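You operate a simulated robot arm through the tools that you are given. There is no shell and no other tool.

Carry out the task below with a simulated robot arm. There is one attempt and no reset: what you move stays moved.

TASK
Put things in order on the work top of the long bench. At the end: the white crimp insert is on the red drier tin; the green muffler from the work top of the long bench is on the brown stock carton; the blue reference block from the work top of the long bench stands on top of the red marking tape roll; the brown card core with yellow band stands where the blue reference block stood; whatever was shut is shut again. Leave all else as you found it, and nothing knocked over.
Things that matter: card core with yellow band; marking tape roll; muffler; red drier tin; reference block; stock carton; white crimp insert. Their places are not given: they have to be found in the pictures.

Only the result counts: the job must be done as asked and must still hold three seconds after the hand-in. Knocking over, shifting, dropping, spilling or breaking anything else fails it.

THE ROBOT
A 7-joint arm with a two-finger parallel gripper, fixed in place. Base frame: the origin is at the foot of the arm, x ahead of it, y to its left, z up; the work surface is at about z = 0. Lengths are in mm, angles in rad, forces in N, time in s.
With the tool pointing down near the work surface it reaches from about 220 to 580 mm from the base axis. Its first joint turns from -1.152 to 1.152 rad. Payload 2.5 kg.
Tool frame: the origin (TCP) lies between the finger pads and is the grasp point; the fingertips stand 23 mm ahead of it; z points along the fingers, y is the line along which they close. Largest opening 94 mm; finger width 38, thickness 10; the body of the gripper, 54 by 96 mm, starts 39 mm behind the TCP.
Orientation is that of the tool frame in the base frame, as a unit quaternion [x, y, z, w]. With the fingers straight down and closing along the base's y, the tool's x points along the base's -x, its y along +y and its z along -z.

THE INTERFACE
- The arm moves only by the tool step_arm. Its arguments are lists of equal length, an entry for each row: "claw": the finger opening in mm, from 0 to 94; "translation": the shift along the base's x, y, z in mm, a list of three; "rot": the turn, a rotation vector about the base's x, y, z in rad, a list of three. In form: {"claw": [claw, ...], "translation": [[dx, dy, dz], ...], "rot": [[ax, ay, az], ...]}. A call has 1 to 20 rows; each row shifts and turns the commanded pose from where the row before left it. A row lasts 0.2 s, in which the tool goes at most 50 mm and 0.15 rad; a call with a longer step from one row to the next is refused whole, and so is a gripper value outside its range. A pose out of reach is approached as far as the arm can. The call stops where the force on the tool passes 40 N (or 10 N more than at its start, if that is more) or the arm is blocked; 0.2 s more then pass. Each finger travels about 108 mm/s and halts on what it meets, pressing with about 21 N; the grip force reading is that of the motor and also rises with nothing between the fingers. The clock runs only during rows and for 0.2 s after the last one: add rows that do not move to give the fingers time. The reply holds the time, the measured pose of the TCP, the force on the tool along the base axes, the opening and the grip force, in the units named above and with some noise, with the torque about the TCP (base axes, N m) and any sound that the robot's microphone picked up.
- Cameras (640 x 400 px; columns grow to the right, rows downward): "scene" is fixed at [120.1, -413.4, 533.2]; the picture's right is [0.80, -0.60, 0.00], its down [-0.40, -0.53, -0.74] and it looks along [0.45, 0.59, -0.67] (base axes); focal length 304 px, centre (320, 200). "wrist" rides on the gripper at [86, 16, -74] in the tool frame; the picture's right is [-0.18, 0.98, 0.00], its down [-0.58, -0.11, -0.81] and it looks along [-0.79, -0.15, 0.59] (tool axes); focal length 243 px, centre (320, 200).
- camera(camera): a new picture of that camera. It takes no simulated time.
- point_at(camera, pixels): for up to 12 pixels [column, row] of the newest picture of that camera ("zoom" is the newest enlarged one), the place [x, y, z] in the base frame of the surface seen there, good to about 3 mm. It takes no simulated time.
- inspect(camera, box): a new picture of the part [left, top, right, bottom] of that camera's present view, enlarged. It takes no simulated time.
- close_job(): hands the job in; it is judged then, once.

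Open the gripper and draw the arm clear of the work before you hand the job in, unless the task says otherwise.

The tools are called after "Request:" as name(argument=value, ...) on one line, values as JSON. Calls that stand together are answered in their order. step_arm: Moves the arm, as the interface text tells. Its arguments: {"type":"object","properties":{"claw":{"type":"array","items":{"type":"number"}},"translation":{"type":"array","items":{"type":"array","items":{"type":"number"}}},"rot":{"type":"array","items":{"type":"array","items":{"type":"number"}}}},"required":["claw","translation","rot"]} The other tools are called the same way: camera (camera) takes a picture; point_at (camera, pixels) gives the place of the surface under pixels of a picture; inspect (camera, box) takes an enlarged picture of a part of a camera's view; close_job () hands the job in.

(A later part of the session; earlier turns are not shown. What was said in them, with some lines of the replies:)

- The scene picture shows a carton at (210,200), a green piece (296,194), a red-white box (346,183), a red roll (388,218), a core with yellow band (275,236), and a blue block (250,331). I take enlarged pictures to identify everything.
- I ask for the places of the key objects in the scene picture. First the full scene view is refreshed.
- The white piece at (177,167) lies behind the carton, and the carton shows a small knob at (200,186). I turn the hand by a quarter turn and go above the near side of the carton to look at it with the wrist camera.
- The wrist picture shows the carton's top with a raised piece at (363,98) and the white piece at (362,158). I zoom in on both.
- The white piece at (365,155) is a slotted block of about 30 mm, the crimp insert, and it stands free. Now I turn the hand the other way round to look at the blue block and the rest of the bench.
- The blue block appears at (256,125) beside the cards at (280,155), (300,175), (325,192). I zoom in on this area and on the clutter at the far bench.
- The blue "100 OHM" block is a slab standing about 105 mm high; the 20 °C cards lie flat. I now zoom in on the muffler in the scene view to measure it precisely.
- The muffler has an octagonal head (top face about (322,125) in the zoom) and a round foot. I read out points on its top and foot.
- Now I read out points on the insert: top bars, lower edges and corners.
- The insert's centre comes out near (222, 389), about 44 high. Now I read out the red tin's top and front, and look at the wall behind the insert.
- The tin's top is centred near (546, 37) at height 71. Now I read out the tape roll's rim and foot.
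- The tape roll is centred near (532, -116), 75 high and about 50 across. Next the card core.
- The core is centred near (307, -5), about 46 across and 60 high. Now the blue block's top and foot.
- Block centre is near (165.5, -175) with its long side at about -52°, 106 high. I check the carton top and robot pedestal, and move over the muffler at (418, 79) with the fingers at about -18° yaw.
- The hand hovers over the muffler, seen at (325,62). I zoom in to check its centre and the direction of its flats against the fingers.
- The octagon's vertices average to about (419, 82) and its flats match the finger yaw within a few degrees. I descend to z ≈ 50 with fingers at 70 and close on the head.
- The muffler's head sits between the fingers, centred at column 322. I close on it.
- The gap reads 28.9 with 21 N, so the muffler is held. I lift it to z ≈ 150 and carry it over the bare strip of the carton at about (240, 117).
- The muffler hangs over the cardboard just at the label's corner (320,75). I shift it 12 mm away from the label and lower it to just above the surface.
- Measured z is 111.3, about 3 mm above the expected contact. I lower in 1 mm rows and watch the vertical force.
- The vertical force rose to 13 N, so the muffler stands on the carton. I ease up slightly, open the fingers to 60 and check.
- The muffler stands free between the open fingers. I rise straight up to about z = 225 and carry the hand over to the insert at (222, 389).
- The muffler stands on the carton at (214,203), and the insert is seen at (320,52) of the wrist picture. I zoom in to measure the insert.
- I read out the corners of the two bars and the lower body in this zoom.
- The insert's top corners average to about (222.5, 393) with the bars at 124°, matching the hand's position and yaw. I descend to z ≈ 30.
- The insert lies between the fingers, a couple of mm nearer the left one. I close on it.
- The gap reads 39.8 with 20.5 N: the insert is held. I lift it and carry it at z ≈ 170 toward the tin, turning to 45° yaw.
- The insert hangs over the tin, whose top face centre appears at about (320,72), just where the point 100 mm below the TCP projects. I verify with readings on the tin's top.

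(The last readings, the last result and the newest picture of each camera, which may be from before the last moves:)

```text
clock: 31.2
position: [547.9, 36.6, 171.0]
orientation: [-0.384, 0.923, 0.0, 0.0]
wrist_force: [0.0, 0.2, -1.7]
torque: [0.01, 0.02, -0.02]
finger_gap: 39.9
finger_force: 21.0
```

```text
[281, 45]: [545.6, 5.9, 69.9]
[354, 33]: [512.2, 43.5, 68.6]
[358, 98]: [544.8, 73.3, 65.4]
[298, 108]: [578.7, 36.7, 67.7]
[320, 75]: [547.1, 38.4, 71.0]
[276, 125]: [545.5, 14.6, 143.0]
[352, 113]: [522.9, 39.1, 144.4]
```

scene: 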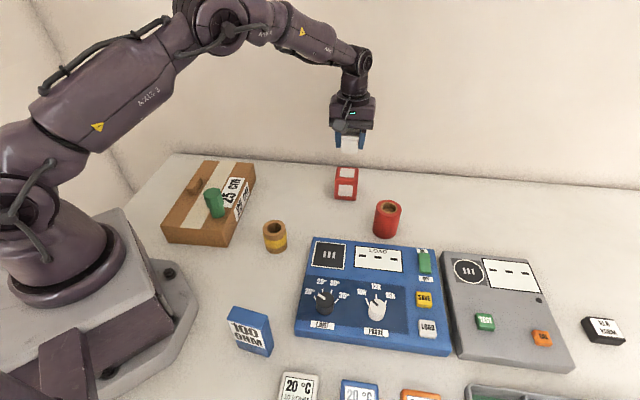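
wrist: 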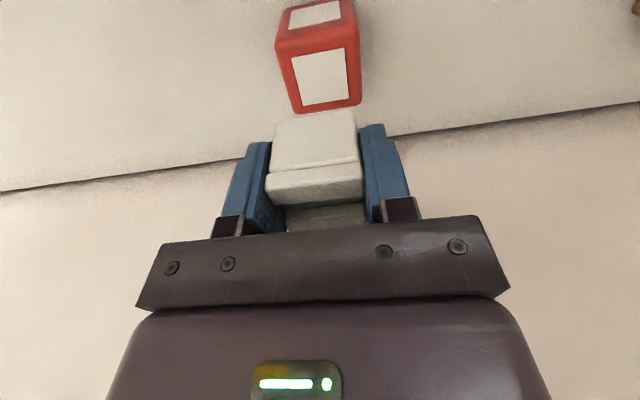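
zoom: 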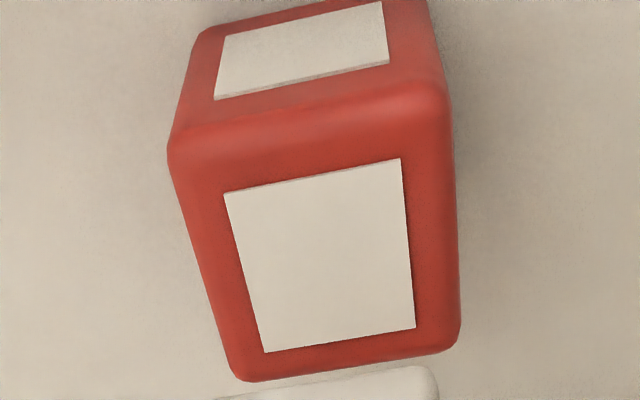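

Insert and tin are aligned to within about 2 mm. I shift by -1.5 mm in x and lower to a few mm above the tin.

Request:
step_arm(claw=[25, 25, 25, 25, 25, 25, 25], translation=[[-1.5, 0.5, -15], [0, 0, -20], [0, 0, -15], [0, 0, -8], [0, 0, -4], [0, 0, -2], [0, 0, 0]], rot=[[0, 0, 0], [0, 0, 0], [0, 0, 0], [0, 0, 0], [0, 0, 0], [0, 0, 0], [0, 0, 0]])

Request:
inspect(camera="scene", box=[310, 110, 390, 210])

Request:
camera(camera="wrist")

```text
clock: 32.8
position: [545.3, 38.6, 106.2]
orientation: [-0.384, 0.923, 0.001, 0.0]
wrist_force: [-0.3, -0.3, -1.4]
torque: [-0.01, 0.02, 0.03]
finger_gap: 39.8
finger_force: 21.8
```

```text
4.00 times, centred on (350, 160) of scene
```

zoom: 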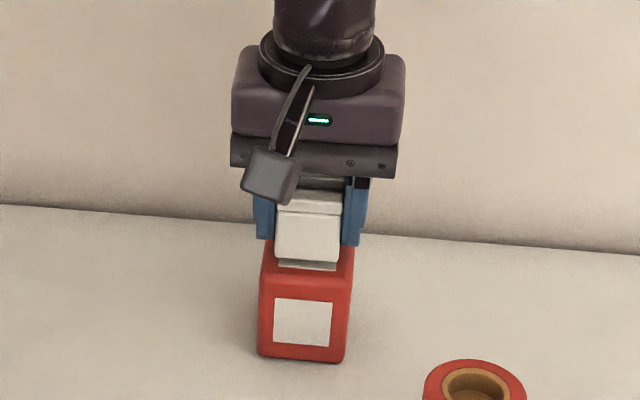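

```text
taken
```

wrist: 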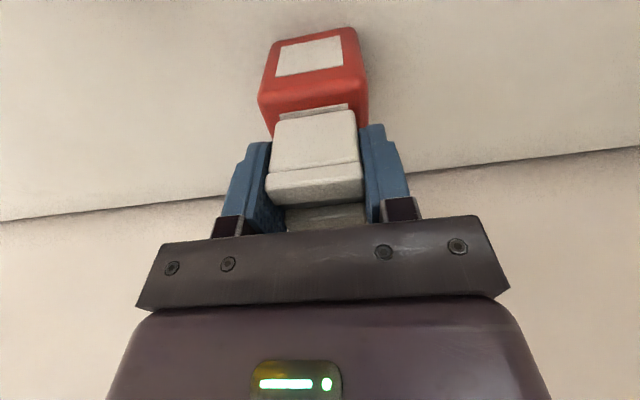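

The insert is about 4 mm above the tin and centred. I lower in 1 mm rows, watching the vertical force.

Request:
step_arm(claw=[25, 25, 25], translation=[[0, 0, -1], [0, 0, -1], [0, 0, 0]], rot=[[0, 0, 0], [0, 0, 0], [0, 0, 0]])

Request:
step_arm(claw=[25, 25], translation=[[0, 0, -1], [0, 0, 0]], rot=[[0, 0, 0], [0, 0, 0]])

```text
clock: 33.6
position: [544.5, 36.5, 106.2]
orientation: [-0.384, 0.923, -0.001, 0.0]
wrist_force: [-0.6, 0.5, -0.7]
torque: [-0.01, -0.01, -0.04]
finger_gap: 39.8
finger_force: 21.4
```

```text
clock: 34.2
position: [544.4, 37.9, 105.8]
orientation: [-0.384, 0.923, 0.0, 0.0]
wrist_force: [0.4, -0.5, -1.2]
torque: [0.01, 0.0, -0.01]
finger_gap: 39.6
finger_force: 20.7
```

No contact yet (force -1.2 N). I go on in 1 mm steps.

Request:
step_arm(claw=[25, 25], translation=[[0, 0, -1], [0, 0, 0]], rot=[[0, 0, 0], [0, 0, 0]])

Request:
step_arm(claw=[25, 25], translation=[[0, 0, -0.7], [0, 0, 0]], rot=[[0, 0, 0], [0, 0, 0]])

```text
clock: 34.8
position: [544.9, 39.3, 104.8]
orientation: [-0.384, 0.923, 0.0, 0.0]
wrist_force: [0.4, 0.0, -1.8]
torque: [-0.01, -0.03, 0.0]
finger_gap: 39.8
finger_force: 21.5
```

```text
clock: 35.4
position: [545.2, 37.9, 103.1]
orientation: [-0.384, 0.923, 0.0, 0.0]
wrist_force: [0.2, -0.3, -2.2]
torque: [-0.03, -0.04, 0.0]
finger_gap: 39.7
finger_force: 20.7
```

Still no contact (force -2.2 N, z about 103). I step down once more by 0.7 mm, twice, checking each.

Request:
step_arm(claw=[25, 25], translation=[[0, 0, -0.7], [0, 0, 0]], rot=[[0, 0, 0], [0, 0, 0]])

Request:
inspect(camera="scene", box=[320, 140, 380, 200])

```text
clock: 36.0
position: [544.7, 38.2, 101.8]
orientation: [-0.385, 0.923, 0.001, 0.0]
wrist_force: [0.9, 0.7, -1.6]
torque: [-0.03, -0.01, -0.01]
finger_gap: 39.6
finger_force: 21.1
```

```text
6.67 times, centred on (350, 170) of scene
```

zoom: 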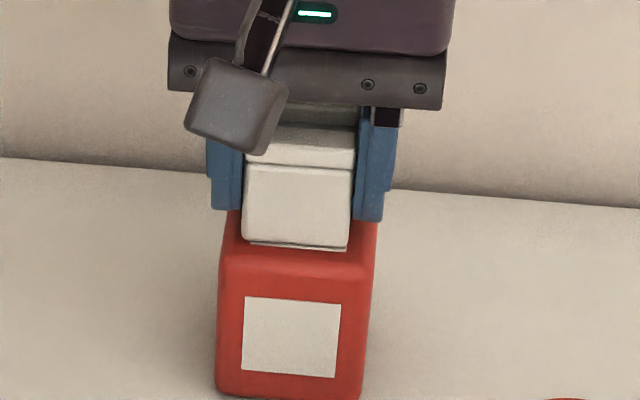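

The insert's foot is almost on the white patch. I step down another 0.7 mm and read the force.

Request:
step_arm(claw=[25, 25], translation=[[0, 0, -0.7], [0, 0, 0]], rot=[[0, 0, 0], [0, 0, 0]])

Request:
step_arm(claw=[25, 25], translation=[[0, 0, -0.5], [0, 0, 0]], rot=[[0, 0, 0], [0, 0, 0]])

```text
clock: 36.6
position: [545.6, 38.5, 101.1]
orientation: [-0.385, 0.923, 0.0, 0.0]
wrist_force: [0.0, 0.4, -0.9]
torque: [0.03, 0.01, -0.04]
finger_gap: 39.7
finger_force: 21.2
```

```text
clock: 37.2
position: [543.8, 38.2, 99.8]
orientation: [-0.384, 0.923, 0.0, 0.0]
wrist_force: [0.4, 0.8, -0.3]
torque: [-0.01, 0.01, -0.04]
finger_gap: 40.2
finger_force: 20.6
```

The vertical force is easing toward zero. Another 0.5 mm step to confirm contact.

Request:
step_arm(claw=[25, 25], translation=[[0, 0, -0.6], [0, 0, 0]], rot=[[0, 0, 0], [0, 0, 0]])

Request:
inspect(camera="scene", box=[330, 150, 370, 190])

```text
clock: 37.8
position: [545.5, 38.7, 100.7]
orientation: [-0.383, 0.924, -0.001, 0.0]
wrist_force: [-4.6, -1.2, 11.7]
torque: [-0.02, 0.22, 0.02]
finger_gap: 39.9
finger_force: 20.9
```

```text
10.00 times, centred on (350, 170) of scene
```

zoom: 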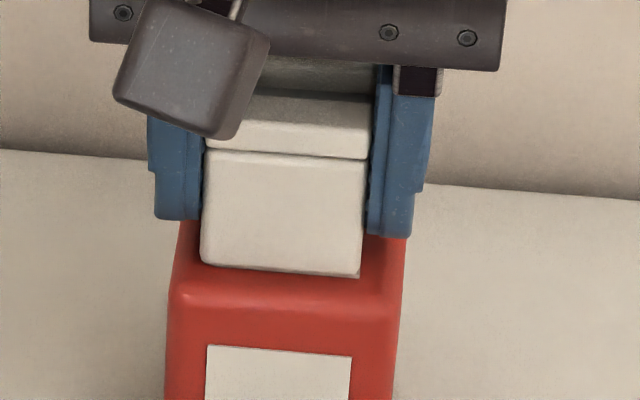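

The force jumped to 11.7 N and the insert rests on the tin. I ease up half a mm and open the fingers gently.

Request:
step_arm(claw=[25, 42, 50, 60, 70, 70], translation=[[0, 0, 0.5], [0, 0, 0], [0, 0, 0], [0, 0, 0], [0, 0, 0], [0, 0, 0]], rot=[[0, 0, 0], [0, 0, 0], [0, 0, 0], [0, 0, 0], [0, 0, 0], [0, 0, 0]])

Request:
camera(camera="wrist")

Request:
inspect(camera="scene", box=[320, 140, 380, 200])

```text
clock: 39.2
position: [544.5, 38.9, 100.2]
orientation: [-0.384, 0.923, 0.0, 0.0]
wrist_force: [-1.0, 0.5, -0.2]
torque: [0.0, -0.01, 0.01]
finger_gap: 69.8
finger_force: 0.1
```

```text
taken
```

wrist: 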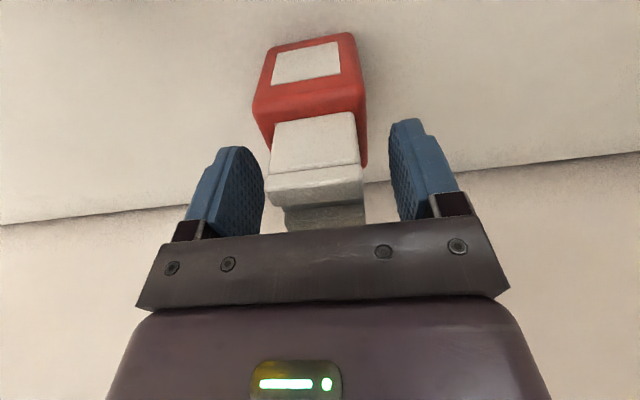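

```text
6.67 times, centred on (350, 170) of scene
```

zoom: 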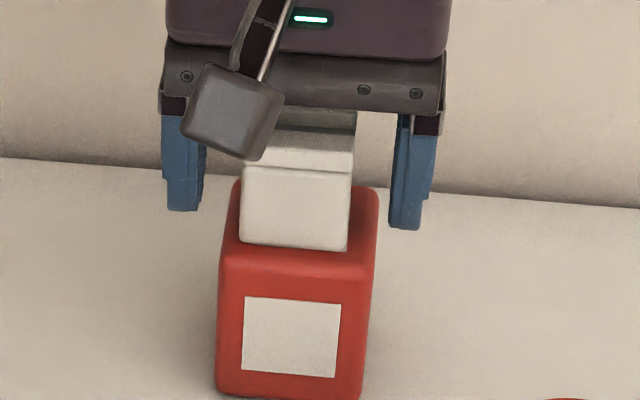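

The insert stands on the tin, released. I rise straight up and carry the hand over to the blue block at (165, -175), turning so that the fingers close on its thin side.

Request:
step_arm(claw=[70, 70, 70, 70, 70, 70], translation=[[0, 0, 10], [0, 0, 25], [0, 0, 40], [0, 0, 40], [0, 0, 35], [0, 0, 10]], rot=[[0, 0, 0], [0, 0, 0], [0, 0, 0], [0, 0, 0], [0, 0, 0], [0, 0, 0]])

Request:
step_arm(claw=[70, 70, 70, 70, 70, 70, 70, 70, 70, 70, 70, 70, 70, 70, 70, 70], translation=[[-14, -8, 0], [-27, -15, 0], [-27, -15, 0], [-27, -15, 0], [-27, -15, 0], [-27, -15, 0], [-27, -15, 0], [-27, -15, 0], [-27, -15, 0], [-27, -15, 0], [-27, -15, 0], [-27, -15, -10], [-27, -15, -10], [-27, -16, -10], [-15, -9, -10], [0, 0, 0]], rot=[[0, 0, -0.11], [0, 0, -0.11], [0, 0, -0.11], [0, 0, -0.11], [0, 0, -0.11], [0, 0, -0.11], [0, 0, -0.11], [0, 0, -0.11], [0, 0, -0.11], [0, 0, -0.11], [0, 0, -0.11], [0, 0, -0.11], [0, 0, -0.11], [0, 0, -0.11], [0, 0, -0.11], [0, 0, -0.038]])

Request:
camera(camera="wrist")

Request:
camera(camera="scene")

```text
clock: 40.6
position: [544.5, 37.9, 260.9]
orientation: [-0.384, 0.923, 0.0, 0.0]
wrist_force: [-0.2, -0.5, -0.1]
torque: [-0.02, -0.01, -0.02]
finger_gap: 70.1
finger_force: 0.1
```

```text
clock: 44.0
position: [164.8, -174.0, 220.5]
orientation: [0.435, 0.901, 0.0, 0.001]
wrist_force: [-0.2, 0.1, 0.9]
torque: [0.02, -0.02, 0.0]
finger_gap: 70.0
finger_force: 0.0
```

```text
taken
```

wrist: 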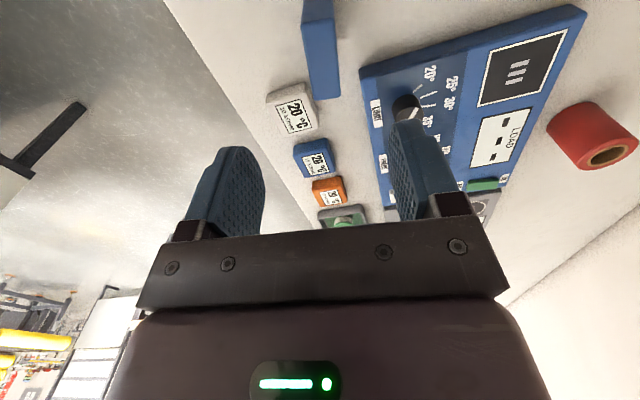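

```text
taken
```

scene: 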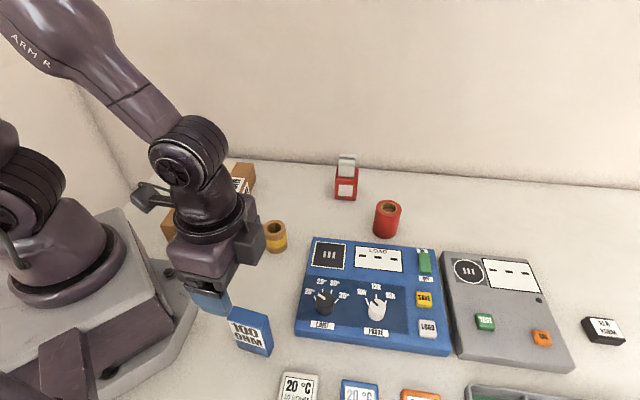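

The hand hovers over the block, whose top shows at (322,50). I zoom in to check its centre and yaw.

Request:
inspect(camera="wrist", box=[280, 0, 360, 110])

```text
3.64 times, centred on (320, 55) of wrist
```

zoom: 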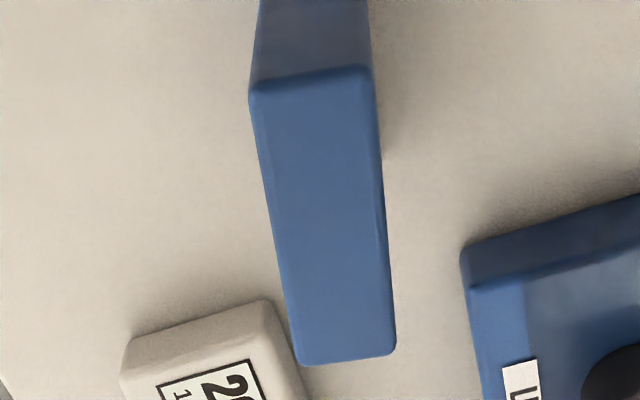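

I read out the block's top corners and the middle of the top face.

Request:
point_at(camera="zoom", pixels=[[255, 92], [366, 75], [390, 348], [303, 358], [320, 220], [265, 160], [380, 160], [285, 270], [388, 270], [312, 80], [348, 354]])

```text
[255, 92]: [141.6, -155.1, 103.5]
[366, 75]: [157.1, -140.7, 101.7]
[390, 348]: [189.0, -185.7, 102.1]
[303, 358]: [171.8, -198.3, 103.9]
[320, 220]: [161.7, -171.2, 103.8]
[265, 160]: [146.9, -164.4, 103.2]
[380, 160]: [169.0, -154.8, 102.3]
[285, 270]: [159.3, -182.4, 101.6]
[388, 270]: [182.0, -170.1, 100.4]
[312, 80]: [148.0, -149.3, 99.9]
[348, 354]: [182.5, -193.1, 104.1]
```

The block's centre is near (165, -173) and its long side at about -54°. I turn 2.5° more and descend to z ≈ 76 so the fingers straddle the upper part.

Request:
step_arm(claw=[60, 60, 60, 60, 60, 60, 60, 60, 60, 60], translation=[[0, 0, -15], [0, 0, -25], [0, 0, -25], [0, 0, -20], [0, 0, -15], [0, 0, -15], [0, 0, -12], [0, 0, -10], [0, 0, -7.5], [0, 0, 0]], rot=[[0, 0, -0.044], [0, 0, 0], [0, 0, 0], [0, 0, 0], [0, 0, 0], [0, 0, 0], [0, 0, 0], [0, 0, 0], [0, 0, 0], [0, 0, 0]])

Request:
camera(camera="wrist")

Request:
inspect(camera="scene", box=[160, 220, 300, 370])

```text
clock: 46.2
position: [165.6, -176.0, 76.8]
orientation: [0.454, 0.891, 0.0, 0.0]
wrist_force: [-0.5, 0.3, 0.9]
torque: [-0.01, 0.01, -0.04]
finger_gap: 60.0
finger_force: 0.1
```

```text
taken
```

wrist: 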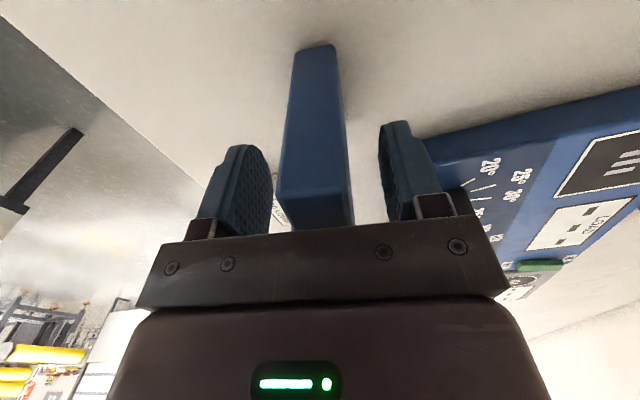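

```text
2.67 times, centred on (230, 295) of scene
```

zoom: 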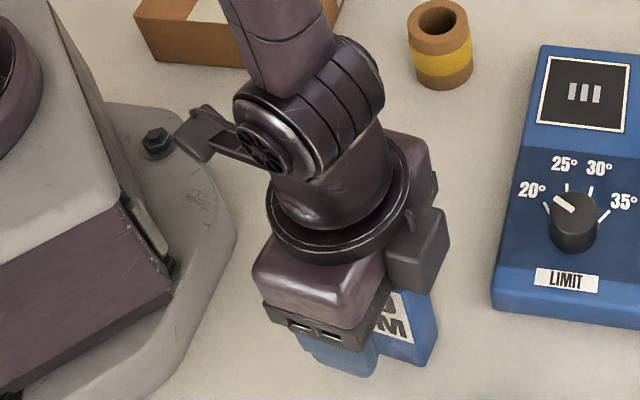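

The block stands between the fingers, about 2.7 mm toward the right-hand finger by my projection. I shift by (2, 1.5) mm to centre and then close.

Request:
step_arm(claw=[60, 60, 45, 35, 28, 24, 20, 15, 15], translation=[[2, 1.5, 0], [0, 0, 0], [0, 0, 0], [0, 0, 0], [0, 0, 0], [0, 0, 0], [0, 0, 0], [0, 0, 0], [0, 0, 0]], rot=[[0, 0, 0], [0, 0, 0], [0, 0, 0], [0, 0, 0], [0, 0, 0], [0, 0, 0], [0, 0, 0], [0, 0, 0], [0, 0, 0]])

Request:
camera(camera="wrist")

```text
clock: 48.2
position: [166.8, -173.8, 76.6]
orientation: [0.454, 0.891, 0.0, 0.0]
wrist_force: [-0.2, 0.6, 1.3]
torque: [-0.01, 0.01, -0.03]
finger_gap: 23.7
finger_force: 20.8
```

```text
taken
```

wrist: 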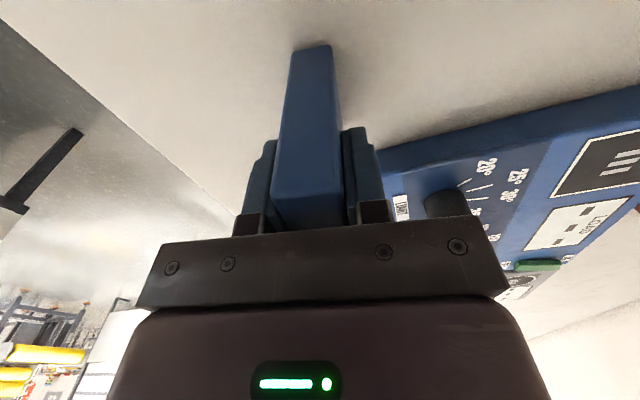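

The gap reads 23.7 with 21 N: the block is held, with the TCP at about (167, -173). I lift it straight up to z ≈ 200.

Request:
step_arm(claw=[15, 15, 15, 15, 15, 15, 15, 15], translation=[[0, 0, 3], [0, 0, 10], [0, 0, 20], [0, 0, 25], [0, 0, 25], [0, 0, 25], [0, 0, 17], [0, 0, 0]], rot=[[0, 0, 0], [0, 0, 0], [0, 0, 0], [0, 0, 0], [0, 0, 0], [0, 0, 0], [0, 0, 0], [0, 0, 0]])

Request:
camera(camera="scene")

```text
clock: 50.0
position: [169.2, -172.2, 202.9]
orientation: [0.453, 0.891, 0.0, 0.0]
wrist_force: [0.9, 0.1, -3.0]
torque: [0.02, -0.02, 0.02]
finger_gap: 23.8
finger_force: 21.2
```

```text
taken
```

scene: 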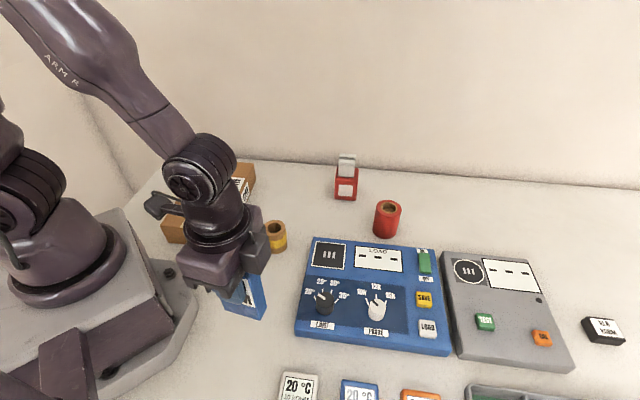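

The block is lifted (load about 3 N). I carry it at z ≈ 202 to above the tape roll at (532, -116).

Request:
step_arm(claw=[15, 15, 15, 15, 15, 15, 15, 15, 15, 15, 15, 15, 15, 15, 15, 15, 15], translation=[[10, 1.5, 0], [20, 3, 0], [26, 4, 0], [26, 4, 0], [26, 4, 0], [26, 4, 0], [26, 4, 0], [26, 4, 0], [26, 4, 0], [26, 4, 0], [26, 4, 0], [26, 4, 0], [26, 4, 0], [26, 4, 0], [16, 2.7, 0], [6.6, 1.5, 0], [0, 0, 0]], rot=[[0, 0, 0], [0, 0, 0], [0, 0, 0], [0, 0, 0], [0, 0, 0], [0, 0, 0], [0, 0, 0], [0, 0, 0], [0, 0, 0], [0, 0, 0], [0, 0, 0], [0, 0, 0], [0, 0, 0], [0, 0, 0], [0, 0, 0], [0, 0, 0], [0, 0, 0]])

Request:
camera(camera="wrist")

Request:
camera(camera="scene")

```text
clock: 53.6
position: [532.8, -116.1, 200.0]
orientation: [0.454, 0.891, 0.0, 0.0]
wrist_force: [-0.4, -0.5, -1.5]
torque: [-0.01, 0.02, 0.02]
finger_gap: 24.0
finger_force: 20.8
```

```text
taken
```

wrist: 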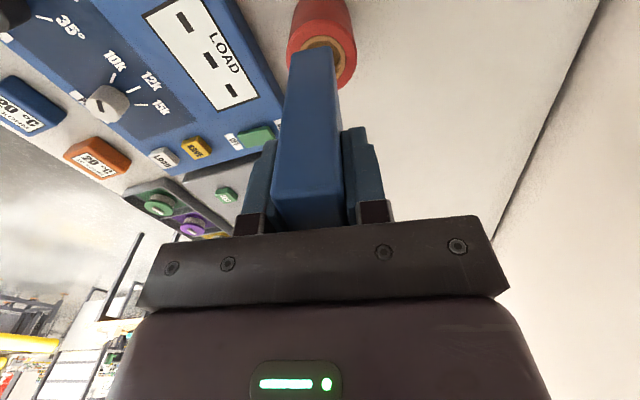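

```text
taken
```

scene: 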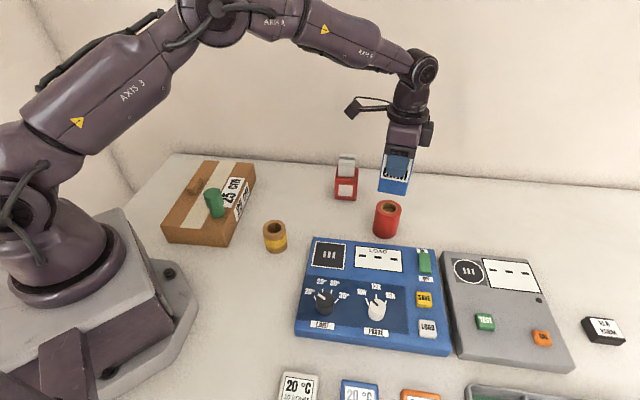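

The block hangs above the roll, whose rim shows around (322,50) in the wrist view. I zoom in and measure the rim and the block's foot.

Request:
inspect(camera="wrist", box=[270, 0, 370, 100])

Request:
inspect(camera="scene", box=[350, 130, 430, 250])

```text
4.00 times, centred on (320, 50) of wrist
```

zoom: 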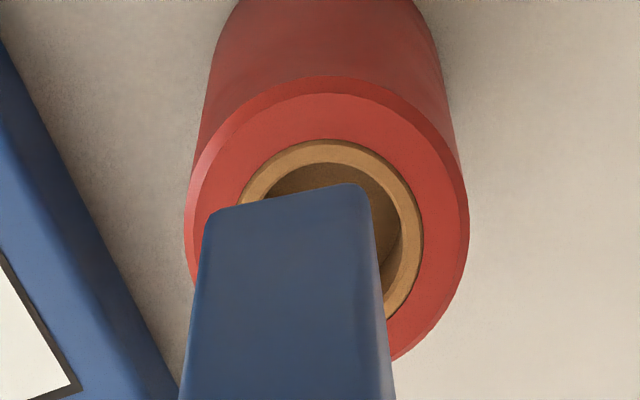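

```text
3.33 times, centred on (390, 190) of scene
```

zoom: 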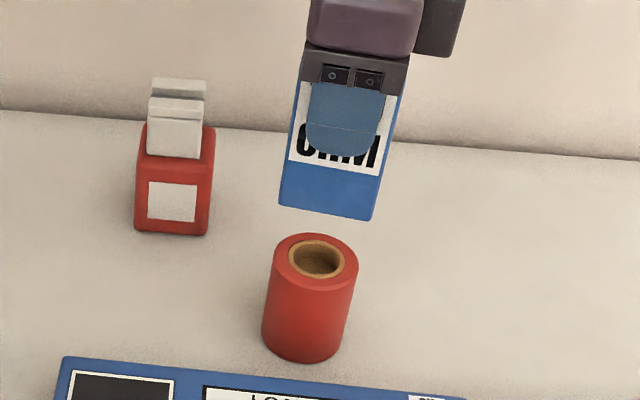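

The roll's centre is about 2 mm in +x from the block's axis by projection. I shift 1.5 mm and lower to about 5 mm above the roll.

Request:
step_arm(claw=[15, 15, 15, 15, 15, 15, 15], translation=[[1.5, 0, -10], [0, 0, -12], [0, 0, -10], [0, 0, -7], [0, 0, -4], [0, 0, -2], [0, 0, 0]], rot=[[0, 0, 0], [0, 0, 0], [0, 0, 0], [0, 0, 0], [0, 0, 0], [0, 0, 0], [0, 0, 0]])

Request:
inspect(camera="scene", box=[350, 130, 430, 250])

Request:
inspect(camera="wrist", box=[260, 0, 380, 120])

```text
clock: 55.2
position: [533.1, -117.0, 155.1]
orientation: [0.454, 0.891, 0.0, 0.0]
wrist_force: [-0.3, 0.3, -2.4]
torque: [0.02, -0.01, 0.0]
finger_gap: 23.9
finger_force: 20.6
```

```text
3.33 times, centred on (390, 190) of scene
```

zoom: 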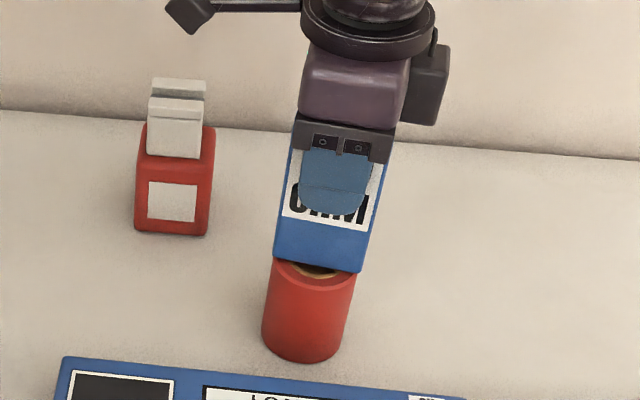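

```text
3.33 times, centred on (320, 60) of wrist
```

zoom: 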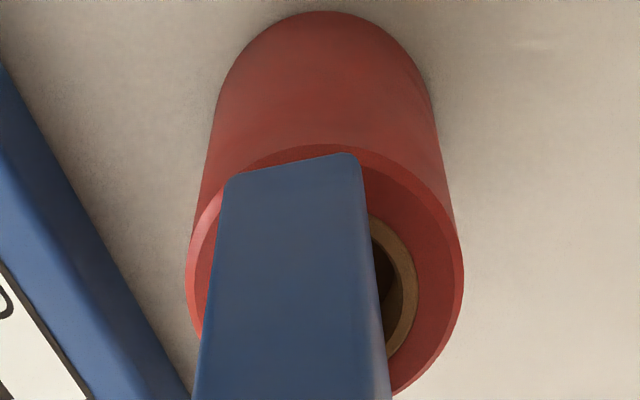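

Block and roll are aligned within about 1.5 mm. I lower in 1 mm rows toward contact, expected about 4–5 mm lower.

Request:
step_arm(claw=[15, 15, 15, 15], translation=[[0, 0, -1], [0, 0, -1], [0, 0, -1], [0, 0, 0]], rot=[[0, 0, 0], [0, 0, 0], [0, 0, 0], [0, 0, 0]])

Request:
step_arm(claw=[15, 15], translation=[[0, 0, -0.8], [0, 0, 0]], rot=[[0, 0, 0], [0, 0, 0]])

Request:
step_arm(claw=[15, 15], translation=[[0, 0, -0.6], [0, 0, 0]], rot=[[0, 0, 0], [0, 0, 0]])

```text
clock: 56.2
position: [532.7, -116.9, 151.7]
orientation: [0.454, 0.891, 0.0, 0.0]
wrist_force: [-0.1, 0.4, -2.4]
torque: [0.02, 0.02, 0.0]
finger_gap: 23.7
finger_force: 21.1
```

```text
clock: 56.8
position: [533.2, -116.5, 150.9]
orientation: [0.454, 0.891, 0.0, 0.0]
wrist_force: [-0.1, -0.4, -1.6]
torque: [-0.03, 0.01, 0.02]
finger_gap: 23.9
finger_force: 20.8
```

```text
clock: 57.4
position: [533.1, -115.9, 151.5]
orientation: [0.454, 0.891, -0.001, 0.0]
wrist_force: [-2.0, -0.2, 1.1]
torque: [0.05, 0.19, 0.01]
finger_gap: 23.8
finger_force: 21.2
```

The force rose to +1.1 N, so contact begins. One more 0.4 mm to seat it.

Request:
step_arm(claw=[15, 15], translation=[[0, 0, -0.4], [0, 0, 0]], rot=[[0, 0, 0], [0, 0, 0]])

Request:
inspect(camera="scene", box=[360, 160, 420, 245])

```text
clock: 58.0
position: [533.1, -116.6, 152.4]
orientation: [0.454, 0.891, 0.0, 0.0]
wrist_force: [-2.2, -1.1, 4.4]
torque: [0.04, 0.26, 0.02]
finger_gap: 23.7
finger_force: 21.1
```

```text
4.71 times, centred on (390, 202) of scene
```

zoom: 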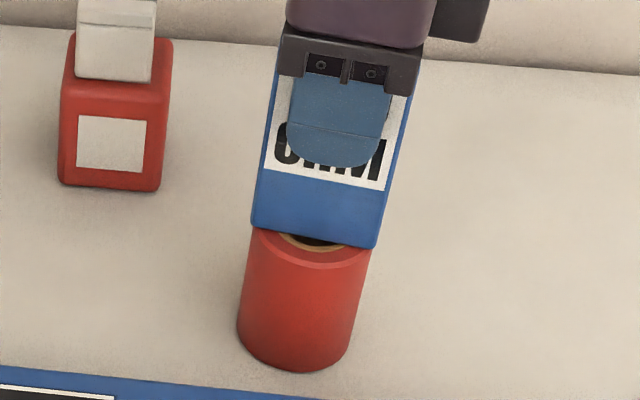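

The block rests on the roll at 4.4 N. I open the fingers gently and check that it stands.

Request:
step_arm(claw=[22, 26, 32, 40, 55, 60, 60], translation=[[0, 0, 0], [0, 0, 0], [0, 0, 0], [0, 0, 0], [0, 0, 0], [0, 0, 0], [0, 0, 0]], rot=[[0, 0, 0], [0, 0, 0], [0, 0, 0], [0, 0, 0], [0, 0, 0], [0, 0, 0], [0, 0, 0]])

Request:
camera(camera="wrist")

Request:
inspect(camera="scene", box=[350, 130, 430, 250])

```text
clock: 59.6
position: [533.1, -115.2, 152.3]
orientation: [0.454, 0.891, 0.0, 0.0]
wrist_force: [0.1, 0.2, -0.3]
torque: [0.0, 0.02, -0.01]
finger_gap: 60.0
finger_force: 0.1
```

```text
taken
```

wrist: 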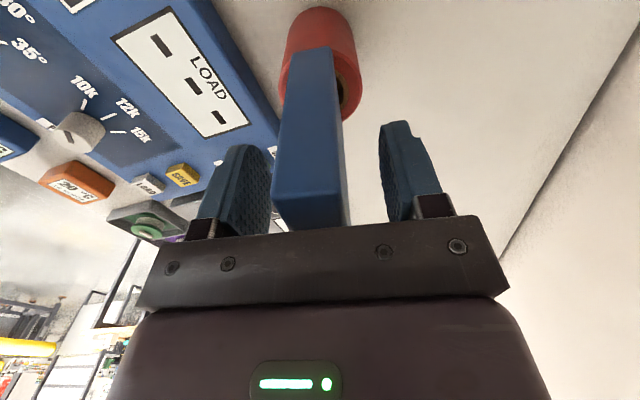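

```text
3.33 times, centred on (390, 190) of scene
```

zoom: 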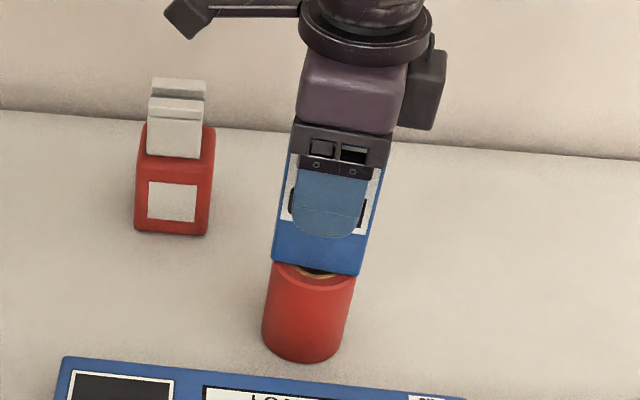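

The block stands free on the roll. I rise straight up 120 mm, then carry the hand to above the card core at (307, -5), turning to -90° yaw.

Request:
step_arm(claw=[60, 60, 60, 60, 60, 60], translation=[[0, 0, 8], [0, 0, 20], [0, 0, 30], [0, 0, 30], [0, 0, 30], [0, 0, 2]], rot=[[0, 0, 0], [0, 0, 0], [0, 0, 0], [0, 0, 0], [0, 0, 0], [0, 0, 0]])

Request:
step_arm(claw=[60, 60, 60, 70, 70, 70, 70, 70, 70, 70, 70, 70], translation=[[-12, 6, 0], [-24, 12, 0], [-25, 12, 0], [-25, 12, 0], [-25, 12, 0], [-25, 12, -10], [-25, 12, -20], [-25, 12, -20], [-25, 12, -20], [-12, 7, -20], [-3.5, 2, -20], [0, 0, 0]], rot=[[0, 0, -0.057], [0, 0, -0.057], [0, 0, -0.057], [0, 0, -0.057], [0, 0, -0.057], [0, 0, -0.057], [0, 0, -0.057], [0, 0, -0.057], [0, 0, -0.057], [0, 0, -0.057], [0, 0, -0.057], [0, 0, 0]])

Request:
camera(camera="wrist")

Request:
camera(camera="scene")

```text
clock: 61.0
position: [533.1, -114.6, 271.3]
orientation: [0.454, 0.891, 0.0, 0.0]
wrist_force: [0.6, 0.4, 0.1]
torque: [0.03, 0.0, 0.03]
finger_gap: 59.8
finger_force: 0.1
```

```text
clock: 63.6
position: [307.0, -3.2, 159.6]
orientation: [0.708, 0.706, -0.001, 0.0]
wrist_force: [-0.6, 0.3, 0.1]
torque: [-0.04, 0.01, -0.01]
finger_gap: 69.7
finger_force: 0.0
```

```text
taken
```

wrist: 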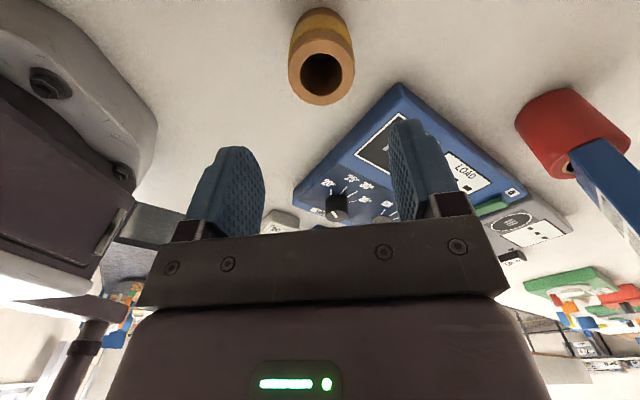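

```text
taken
```

scene: 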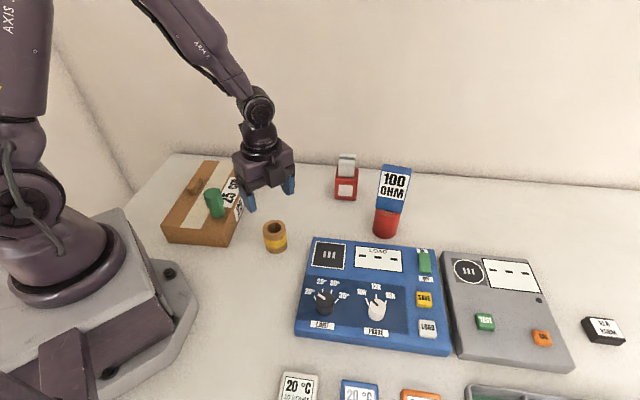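

The block stands on the roll in the scene view at (393,185), and the core's rim appears centred near (321,77), right under the TCP. I zoom in to confirm.

Request:
inspect(camera="wrist", box=[270, 0, 370, 120])

Request:
inspect(camera="scene", box=[320, 140, 420, 245])

```text
3.33 times, centred on (320, 60) of wrist
```

zoom: 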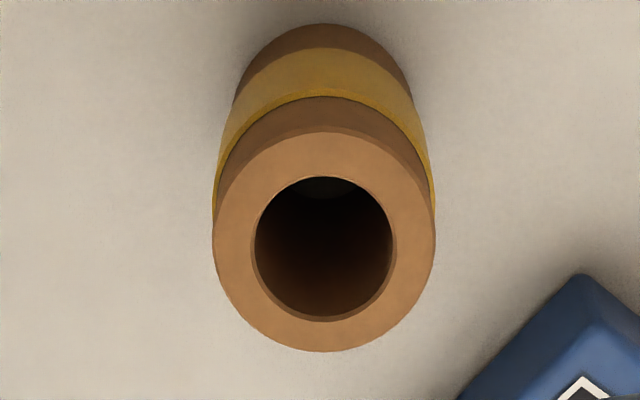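

```text
3.81 times, centred on (370, 192) of scene
```

zoom: 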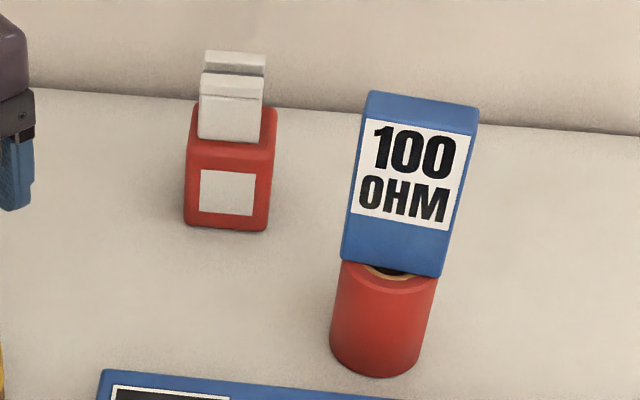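

The core's centre is within 1 mm of the TCP. I shift by (1, -0.8) mm, descend to z ≈ 46 and then close.

Request:
step_arm(claw=[70, 70, 70, 70, 70, 70, 70, 70], translation=[[1, -0.8, -20], [0, 0, -25], [0, 0, -25], [0, 0, -18], [0, 0, -12], [0, 0, -9], [0, 0, -6], [0, 0, 0]], rot=[[0, 0, 0], [0, 0, 0], [0, 0, 0], [0, 0, 0], [0, 0, 0], [0, 0, 0], [0, 0, 0], [0, 0, 0]])

Request:
camera(camera="wrist")

```text
clock: 65.4
position: [308.6, -6.9, 45.8]
orientation: [0.707, 0.707, 0.001, 0.0]
wrist_force: [0.6, 0.1, -0.1]
torque: [0.0, -0.01, -0.01]
finger_gap: 70.2
finger_force: 0.1
```

```text
taken
```

wrist: 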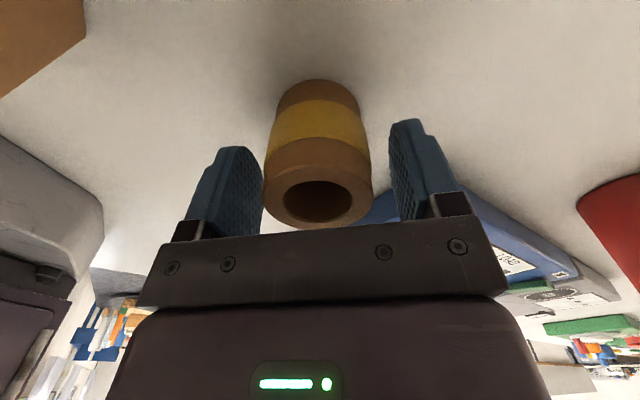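

The core lies between the fingers, upright and clear of both. I close on it.

Request:
step_arm(claw=[60, 52, 46, 40, 38, 38], translation=[[0, 0, 0], [0, 0, 0], [0, 0, 0], [0, 0, 0], [0, 0, 0], [0, 0, 0]], rot=[[0, 0, 0], [0, 0, 0], [0, 0, 0], [0, 0, 0], [0, 0, 0], [0, 0, 0]])

Request:
camera(camera="wrist")

```text
clock: 66.8
position: [308.8, -6.5, 45.7]
orientation: [0.708, 0.707, 0.0, -0.001]
wrist_force: [-0.1, 0.8, 1.0]
torque: [0.01, 0.01, 0.03]
finger_gap: 46.7
finger_force: 21.1
```

```text
taken
```

wrist: 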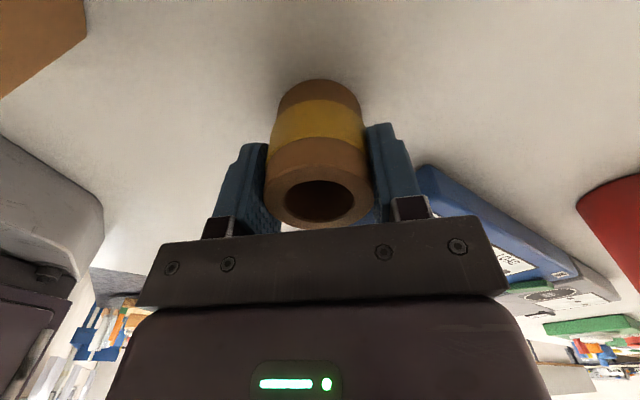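

The gap reads 46.7 with 21 N: the core is held. I lift it 80 mm and carry it to the block's old place at (167, -173).

Request:
step_arm(claw=[38, 38, 38, 38, 38, 38, 38, 38, 38, 38, 38, 38, 38, 38, 38, 38], translation=[[0, 0, 4], [0, 0, 12], [0, 0, 24], [0, 0, 24], [0, 0, 16], [-8, -9, 0], [-14, -17, 0], [-17, -20, 0], [-17, -20, 0], [-17, -20, 0], [-17, -20, 0], [-17, -20, 0], [-17, -20, 0], [-11, -14, 0], [-5.7, -7.7, 0], [0, 0, 0]], rot=[[0, 0, 0], [0, 0, 0], [0, 0, 0], [0, 0, 0], [0, 0, 0], [0, 0, 0], [0, 0, 0], [0, 0, 0], [0, 0, 0], [0, 0, 0], [0, 0, 0], [0, 0, 0], [0, 0, 0], [0, 0, 0], [0, 0, 0], [0, 0, 0]])

Request:
camera(camera="wrist")

Request:
camera(camera="scene")

```text
clock: 70.2
position: [164.9, -172.4, 125.8]
orientation: [0.708, 0.707, 0.0, 0.0]
wrist_force: [0.3, -0.2, -1.3]
torque: [0.03, 0.01, -0.01]
finger_gap: 47.0
finger_force: 20.5
```

```text
taken
```

wrist: 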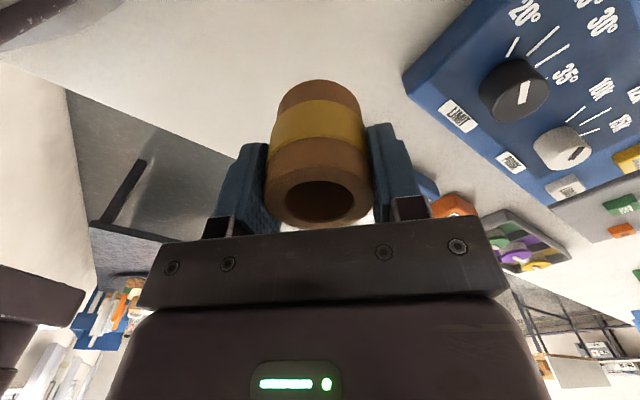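

```text
taken
```

scene: 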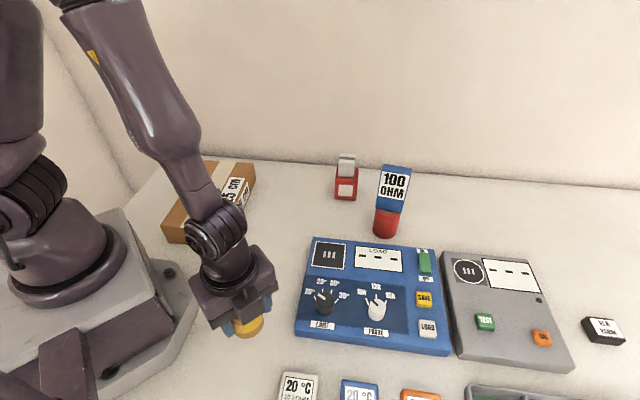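

The core hangs above the block's old place. I lower it to about 6 mm above the bench.

Request:
step_arm(claw=[38, 38, 38, 38, 38, 38, 38], translation=[[0, 0, -15], [0, 0, -20], [0, 0, -18], [0, 0, -11], [0, 0, -7], [0, 0, -3], [0, 0, 0]], rot=[[0, 0, 0], [0, 0, 0], [0, 0, 0], [0, 0, 0], [0, 0, 0], [0, 0, 0], [0, 0, 0]])

Request:
inspect(camera="scene", box=[160, 240, 300, 380])

```text
clock: 71.8
position: [167.9, -174.3, 51.5]
orientation: [0.707, 0.707, 0.0, 0.0]
wrist_force: [-0.1, -0.4, -0.2]
torque: [-0.02, 0.0, 0.01]
finger_gap: 46.5
finger_force: 20.8
```

```text
2.86 times, centred on (230, 310) of scene
```

zoom: 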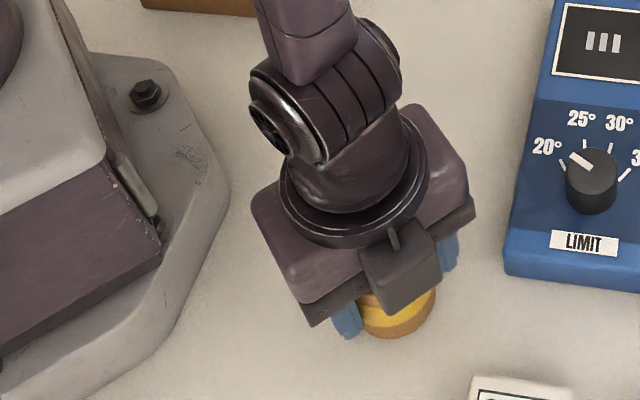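

The core is about 5–6 mm above the bench at (168, -174). I lower in 1 mm rows and watch the force.

Request:
step_arm(claw=[38, 38, 38, 38, 38], translation=[[0, 0, -1], [0, 0, -1], [0, 0, -1], [0, 0, -1], [0, 0, 0]], rot=[[0, 0, 0], [0, 0, 0], [0, 0, 0], [0, 0, 0], [0, 0, 0]])

Request:
step_arm(claw=[38, 38], translation=[[0, 0, -0.8], [0, 0, 0]], rot=[[0, 0, 0], [0, 0, 0]])

Request:
step_arm(claw=[38, 38], translation=[[0, 0, -0.6], [0, 0, 0]], rot=[[0, 0, 0], [0, 0, 0]])

```text
clock: 73.0
position: [166.1, -173.2, 47.8]
orientation: [0.707, 0.707, 0.0, 0.0]
wrist_force: [-0.4, 0.6, -1.1]
torque: [-0.01, -0.01, 0.0]
finger_gap: 46.6
finger_force: 21.5
```

```text
clock: 73.6
position: [166.8, -172.8, 46.4]
orientation: [0.707, 0.707, 0.0, -0.001]
wrist_force: [0.1, -0.3, -0.7]
torque: [0.0, -0.02, -0.01]
finger_gap: 46.6
finger_force: 21.6
```

```text
clock: 74.2
position: [166.3, -174.3, 46.8]
orientation: [0.707, 0.707, 0.0, 0.0]
wrist_force: [1.6, 0.8, 2.2]
torque: [0.03, 0.0, 0.05]
finger_gap: 46.9
finger_force: 21.1
```

The force rose to +2.2 N: contact with the bench. I seat it by 0.3 mm and open the fingers gently.

Request:
step_arm(claw=[38, 44, 48, 54, 64, 74, 74], translation=[[0, 0, -0.3], [0, 0, 0], [0, 0, 0], [0, 0, 0], [0, 0, 0], [0, 0, 0], [0, 0, 0]], rot=[[0, 0, 0], [0, 0, 0], [0, 0, 0], [0, 0, 0], [0, 0, 0], [0, 0, 0], [0, 0, 0]])

Request:
camera(camera="wrist")

```text
clock: 75.8
position: [166.8, -174.7, 45.3]
orientation: [0.707, 0.707, 0.0, 0.0]
wrist_force: [-0.1, -0.4, -0.6]
torque: [0.02, -0.01, 0.02]
finger_gap: 73.8
finger_force: 0.0
```

```text
taken
```

wrist: 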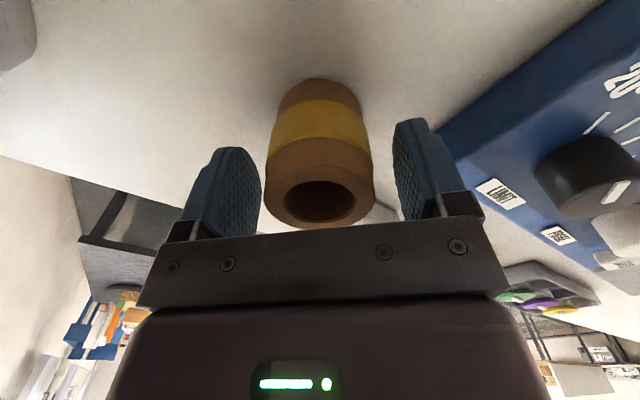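

The core stands free between the open fingers. I rise straight up, then draw the arm back over the middle of the bench, high up, and take pictures.

Request:
step_arm(claw=[74, 74, 74, 74, 74, 74, 74, 74, 74, 74, 74, 74, 74, 74, 74, 74, 74, 74], translation=[[0, 0, 8], [0, 0, 20], [0, 0, 35], [0, 0, 40], [0, 0, 40], [0, 0, 40], [0, 0, 40], [0, 0, 30], [20, 18, 0], [20, 18, 0], [20, 18, 0], [20, 18, 0], [20, 18, 0], [20, 18, 0], [20, 18, 0], [10, 10, 0], [0, 0, 0], [0, 0, 0]], rot=[[0, 0, 0], [0, 0, 0], [0, 0, 0], [0, 0, 0], [0, 0, 0], [0, 0, 0], [0, 0, 0], [0, 0, 0], [0, 0, 0.14], [0, 0, 0.14], [0, 0, 0.14], [0, 0, 0.14], [0, 0, 0.14], [0, 0, 0.14], [0, 0, 0.14], [0, 0, 0.14], [0, 0, 0.14], [0, 0, 0.14]])

Request:
camera(camera="scene")

Request:
camera(camera="wrist")

```text
clock: 79.6
position: [317.2, -38.6, 299.3]
orientation: [0.085, 0.996, 0.0, 0.0]
wrist_force: [-0.6, -0.2, -0.7]
torque: [0.02, -0.04, 0.03]
finger_gap: 73.9
finger_force: 0.1
```

```text
taken
```

scene: 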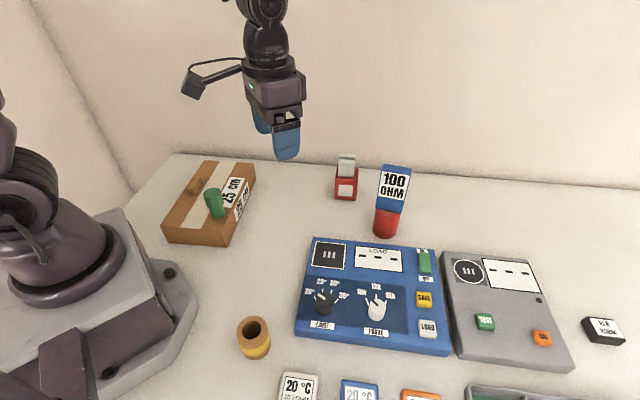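

```text
taken
```

wrist: 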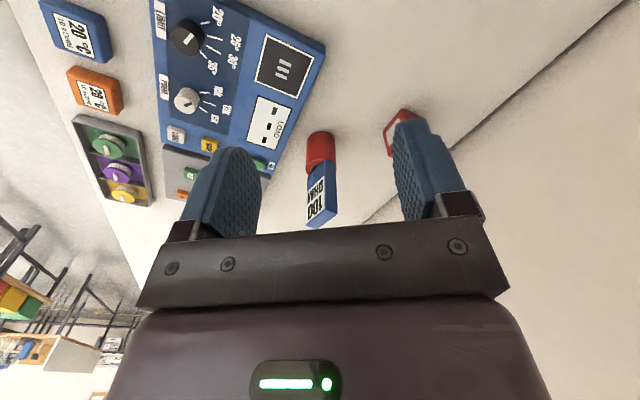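

All four moved pieces are visible: core at (253,338), muffler (214,203), insert (346,165), block (393,185). I measure the core's place and check the muffler.

Request:
inspect(camera="scene", box=[160, 150, 260, 250])

Request:
inspect(camera="scene", box=[225, 305, 285, 370])

```text
4.00 times, centred on (210, 200) of scene
```

zoom: 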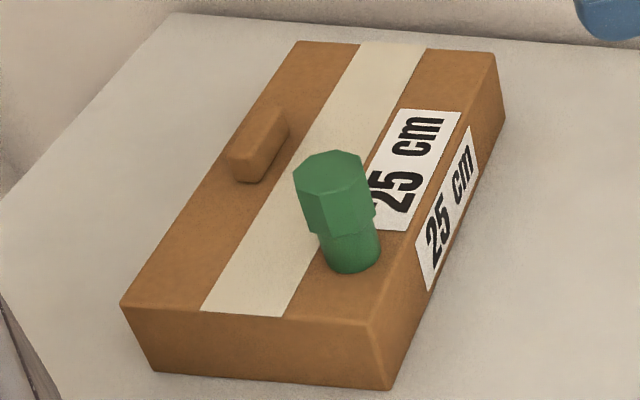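

```text
6.15 times, centred on (255, 338) of scene
```

zoom: 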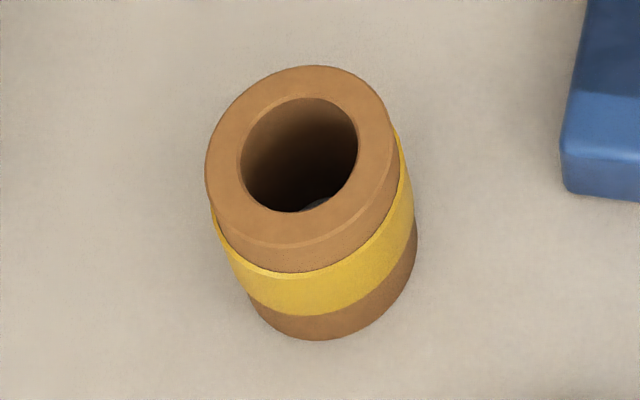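

I read the core's rim to get its centre, to compare with the block's old centre of about (166, -174).

Request:
point_at(camera="zoom", pixels=[[208, 165], [392, 160], [310, 70], [295, 245], [240, 165], [360, 150], [315, 98], [290, 212], [310, 335], [412, 260], [255, 310]])

Request:
inspect(camera="wrist", box=[270, 80, 450, 240])

```text
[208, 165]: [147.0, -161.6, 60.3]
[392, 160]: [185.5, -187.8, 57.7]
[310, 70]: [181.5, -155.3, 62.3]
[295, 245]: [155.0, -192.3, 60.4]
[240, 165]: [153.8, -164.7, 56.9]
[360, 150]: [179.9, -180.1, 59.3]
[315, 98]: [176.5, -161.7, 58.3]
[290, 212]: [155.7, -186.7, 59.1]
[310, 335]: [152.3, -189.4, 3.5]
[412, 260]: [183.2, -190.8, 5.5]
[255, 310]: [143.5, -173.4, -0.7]
```

```text
2.50 times, centred on (360, 160) of wrist
```

zoom: 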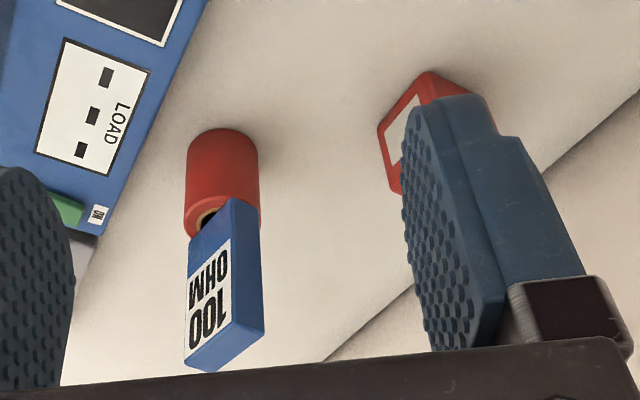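

The core is centred at about (167, -174), within 2 mm of where the block stood, and the other placements look steady. I open the gripper fully and move it a little higher, clear of everything.

Request:
step_arm(claw=[94, 94, 94, 94], translation=[[0, 0, 5], [0, 0, 5], [0, 0, 0], [0, 0, 0]], rot=[[0, 0, 0], [0, 0, 0], [0, 0, 0], [0, 0, 0]])

Request:
camera(camera="scene")

```text
clock: 80.6
position: [316.8, -38.6, 309.8]
orientation: [0.085, 0.996, 0.0, 0.001]
wrist_force: [0.8, 0.4, -0.6]
torque: [0.0, 0.0, 0.0]
finger_gap: 94.1
finger_force: 0.0
```

```text
taken
```

scene: 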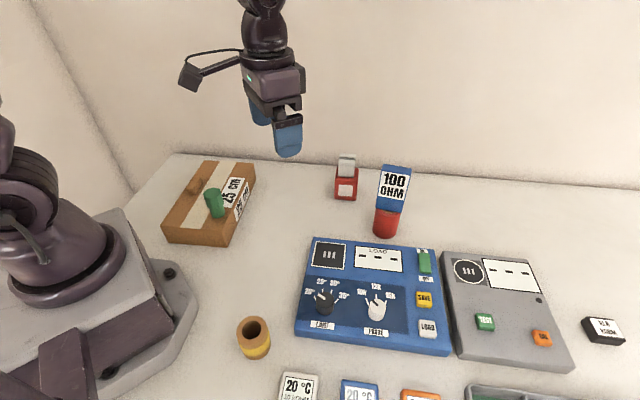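

The final picture shows the insert on the tin (346,165), the muffler on the carton (214,203), the block on the roll (393,185) and the core at the block's old place (253,338). The gripper is open and clear, so I hand the job in.

Request:
close_job()

```text
The job is handed in.
```

The job is handed in. The last scene picture showed everything where you asked:

- **White crimp insert:** on top of the red drier tin.
- **Green muffler:** standing upright on bare card on the brown stock carton, clear of the carton's raised handle.
- **Blue reference block (the 100 OHM one):** standing on the red marking tape roll, centred to within about 2 mm.
- **Card core with yellow band:** standing where the block stood, within about 2 mm of the block's old centre.

I took the blue "100 OHM" block to be the reference block, because it was the blue piece standing upright. The blue "20 °C" piece was lying flat, so I left it alone.

I found nothing that needed opening, so nothing had to be shut again. Nothing was knocked over, and the other items looked unmoved. The gripper is fully open and the arm is clear of the work.
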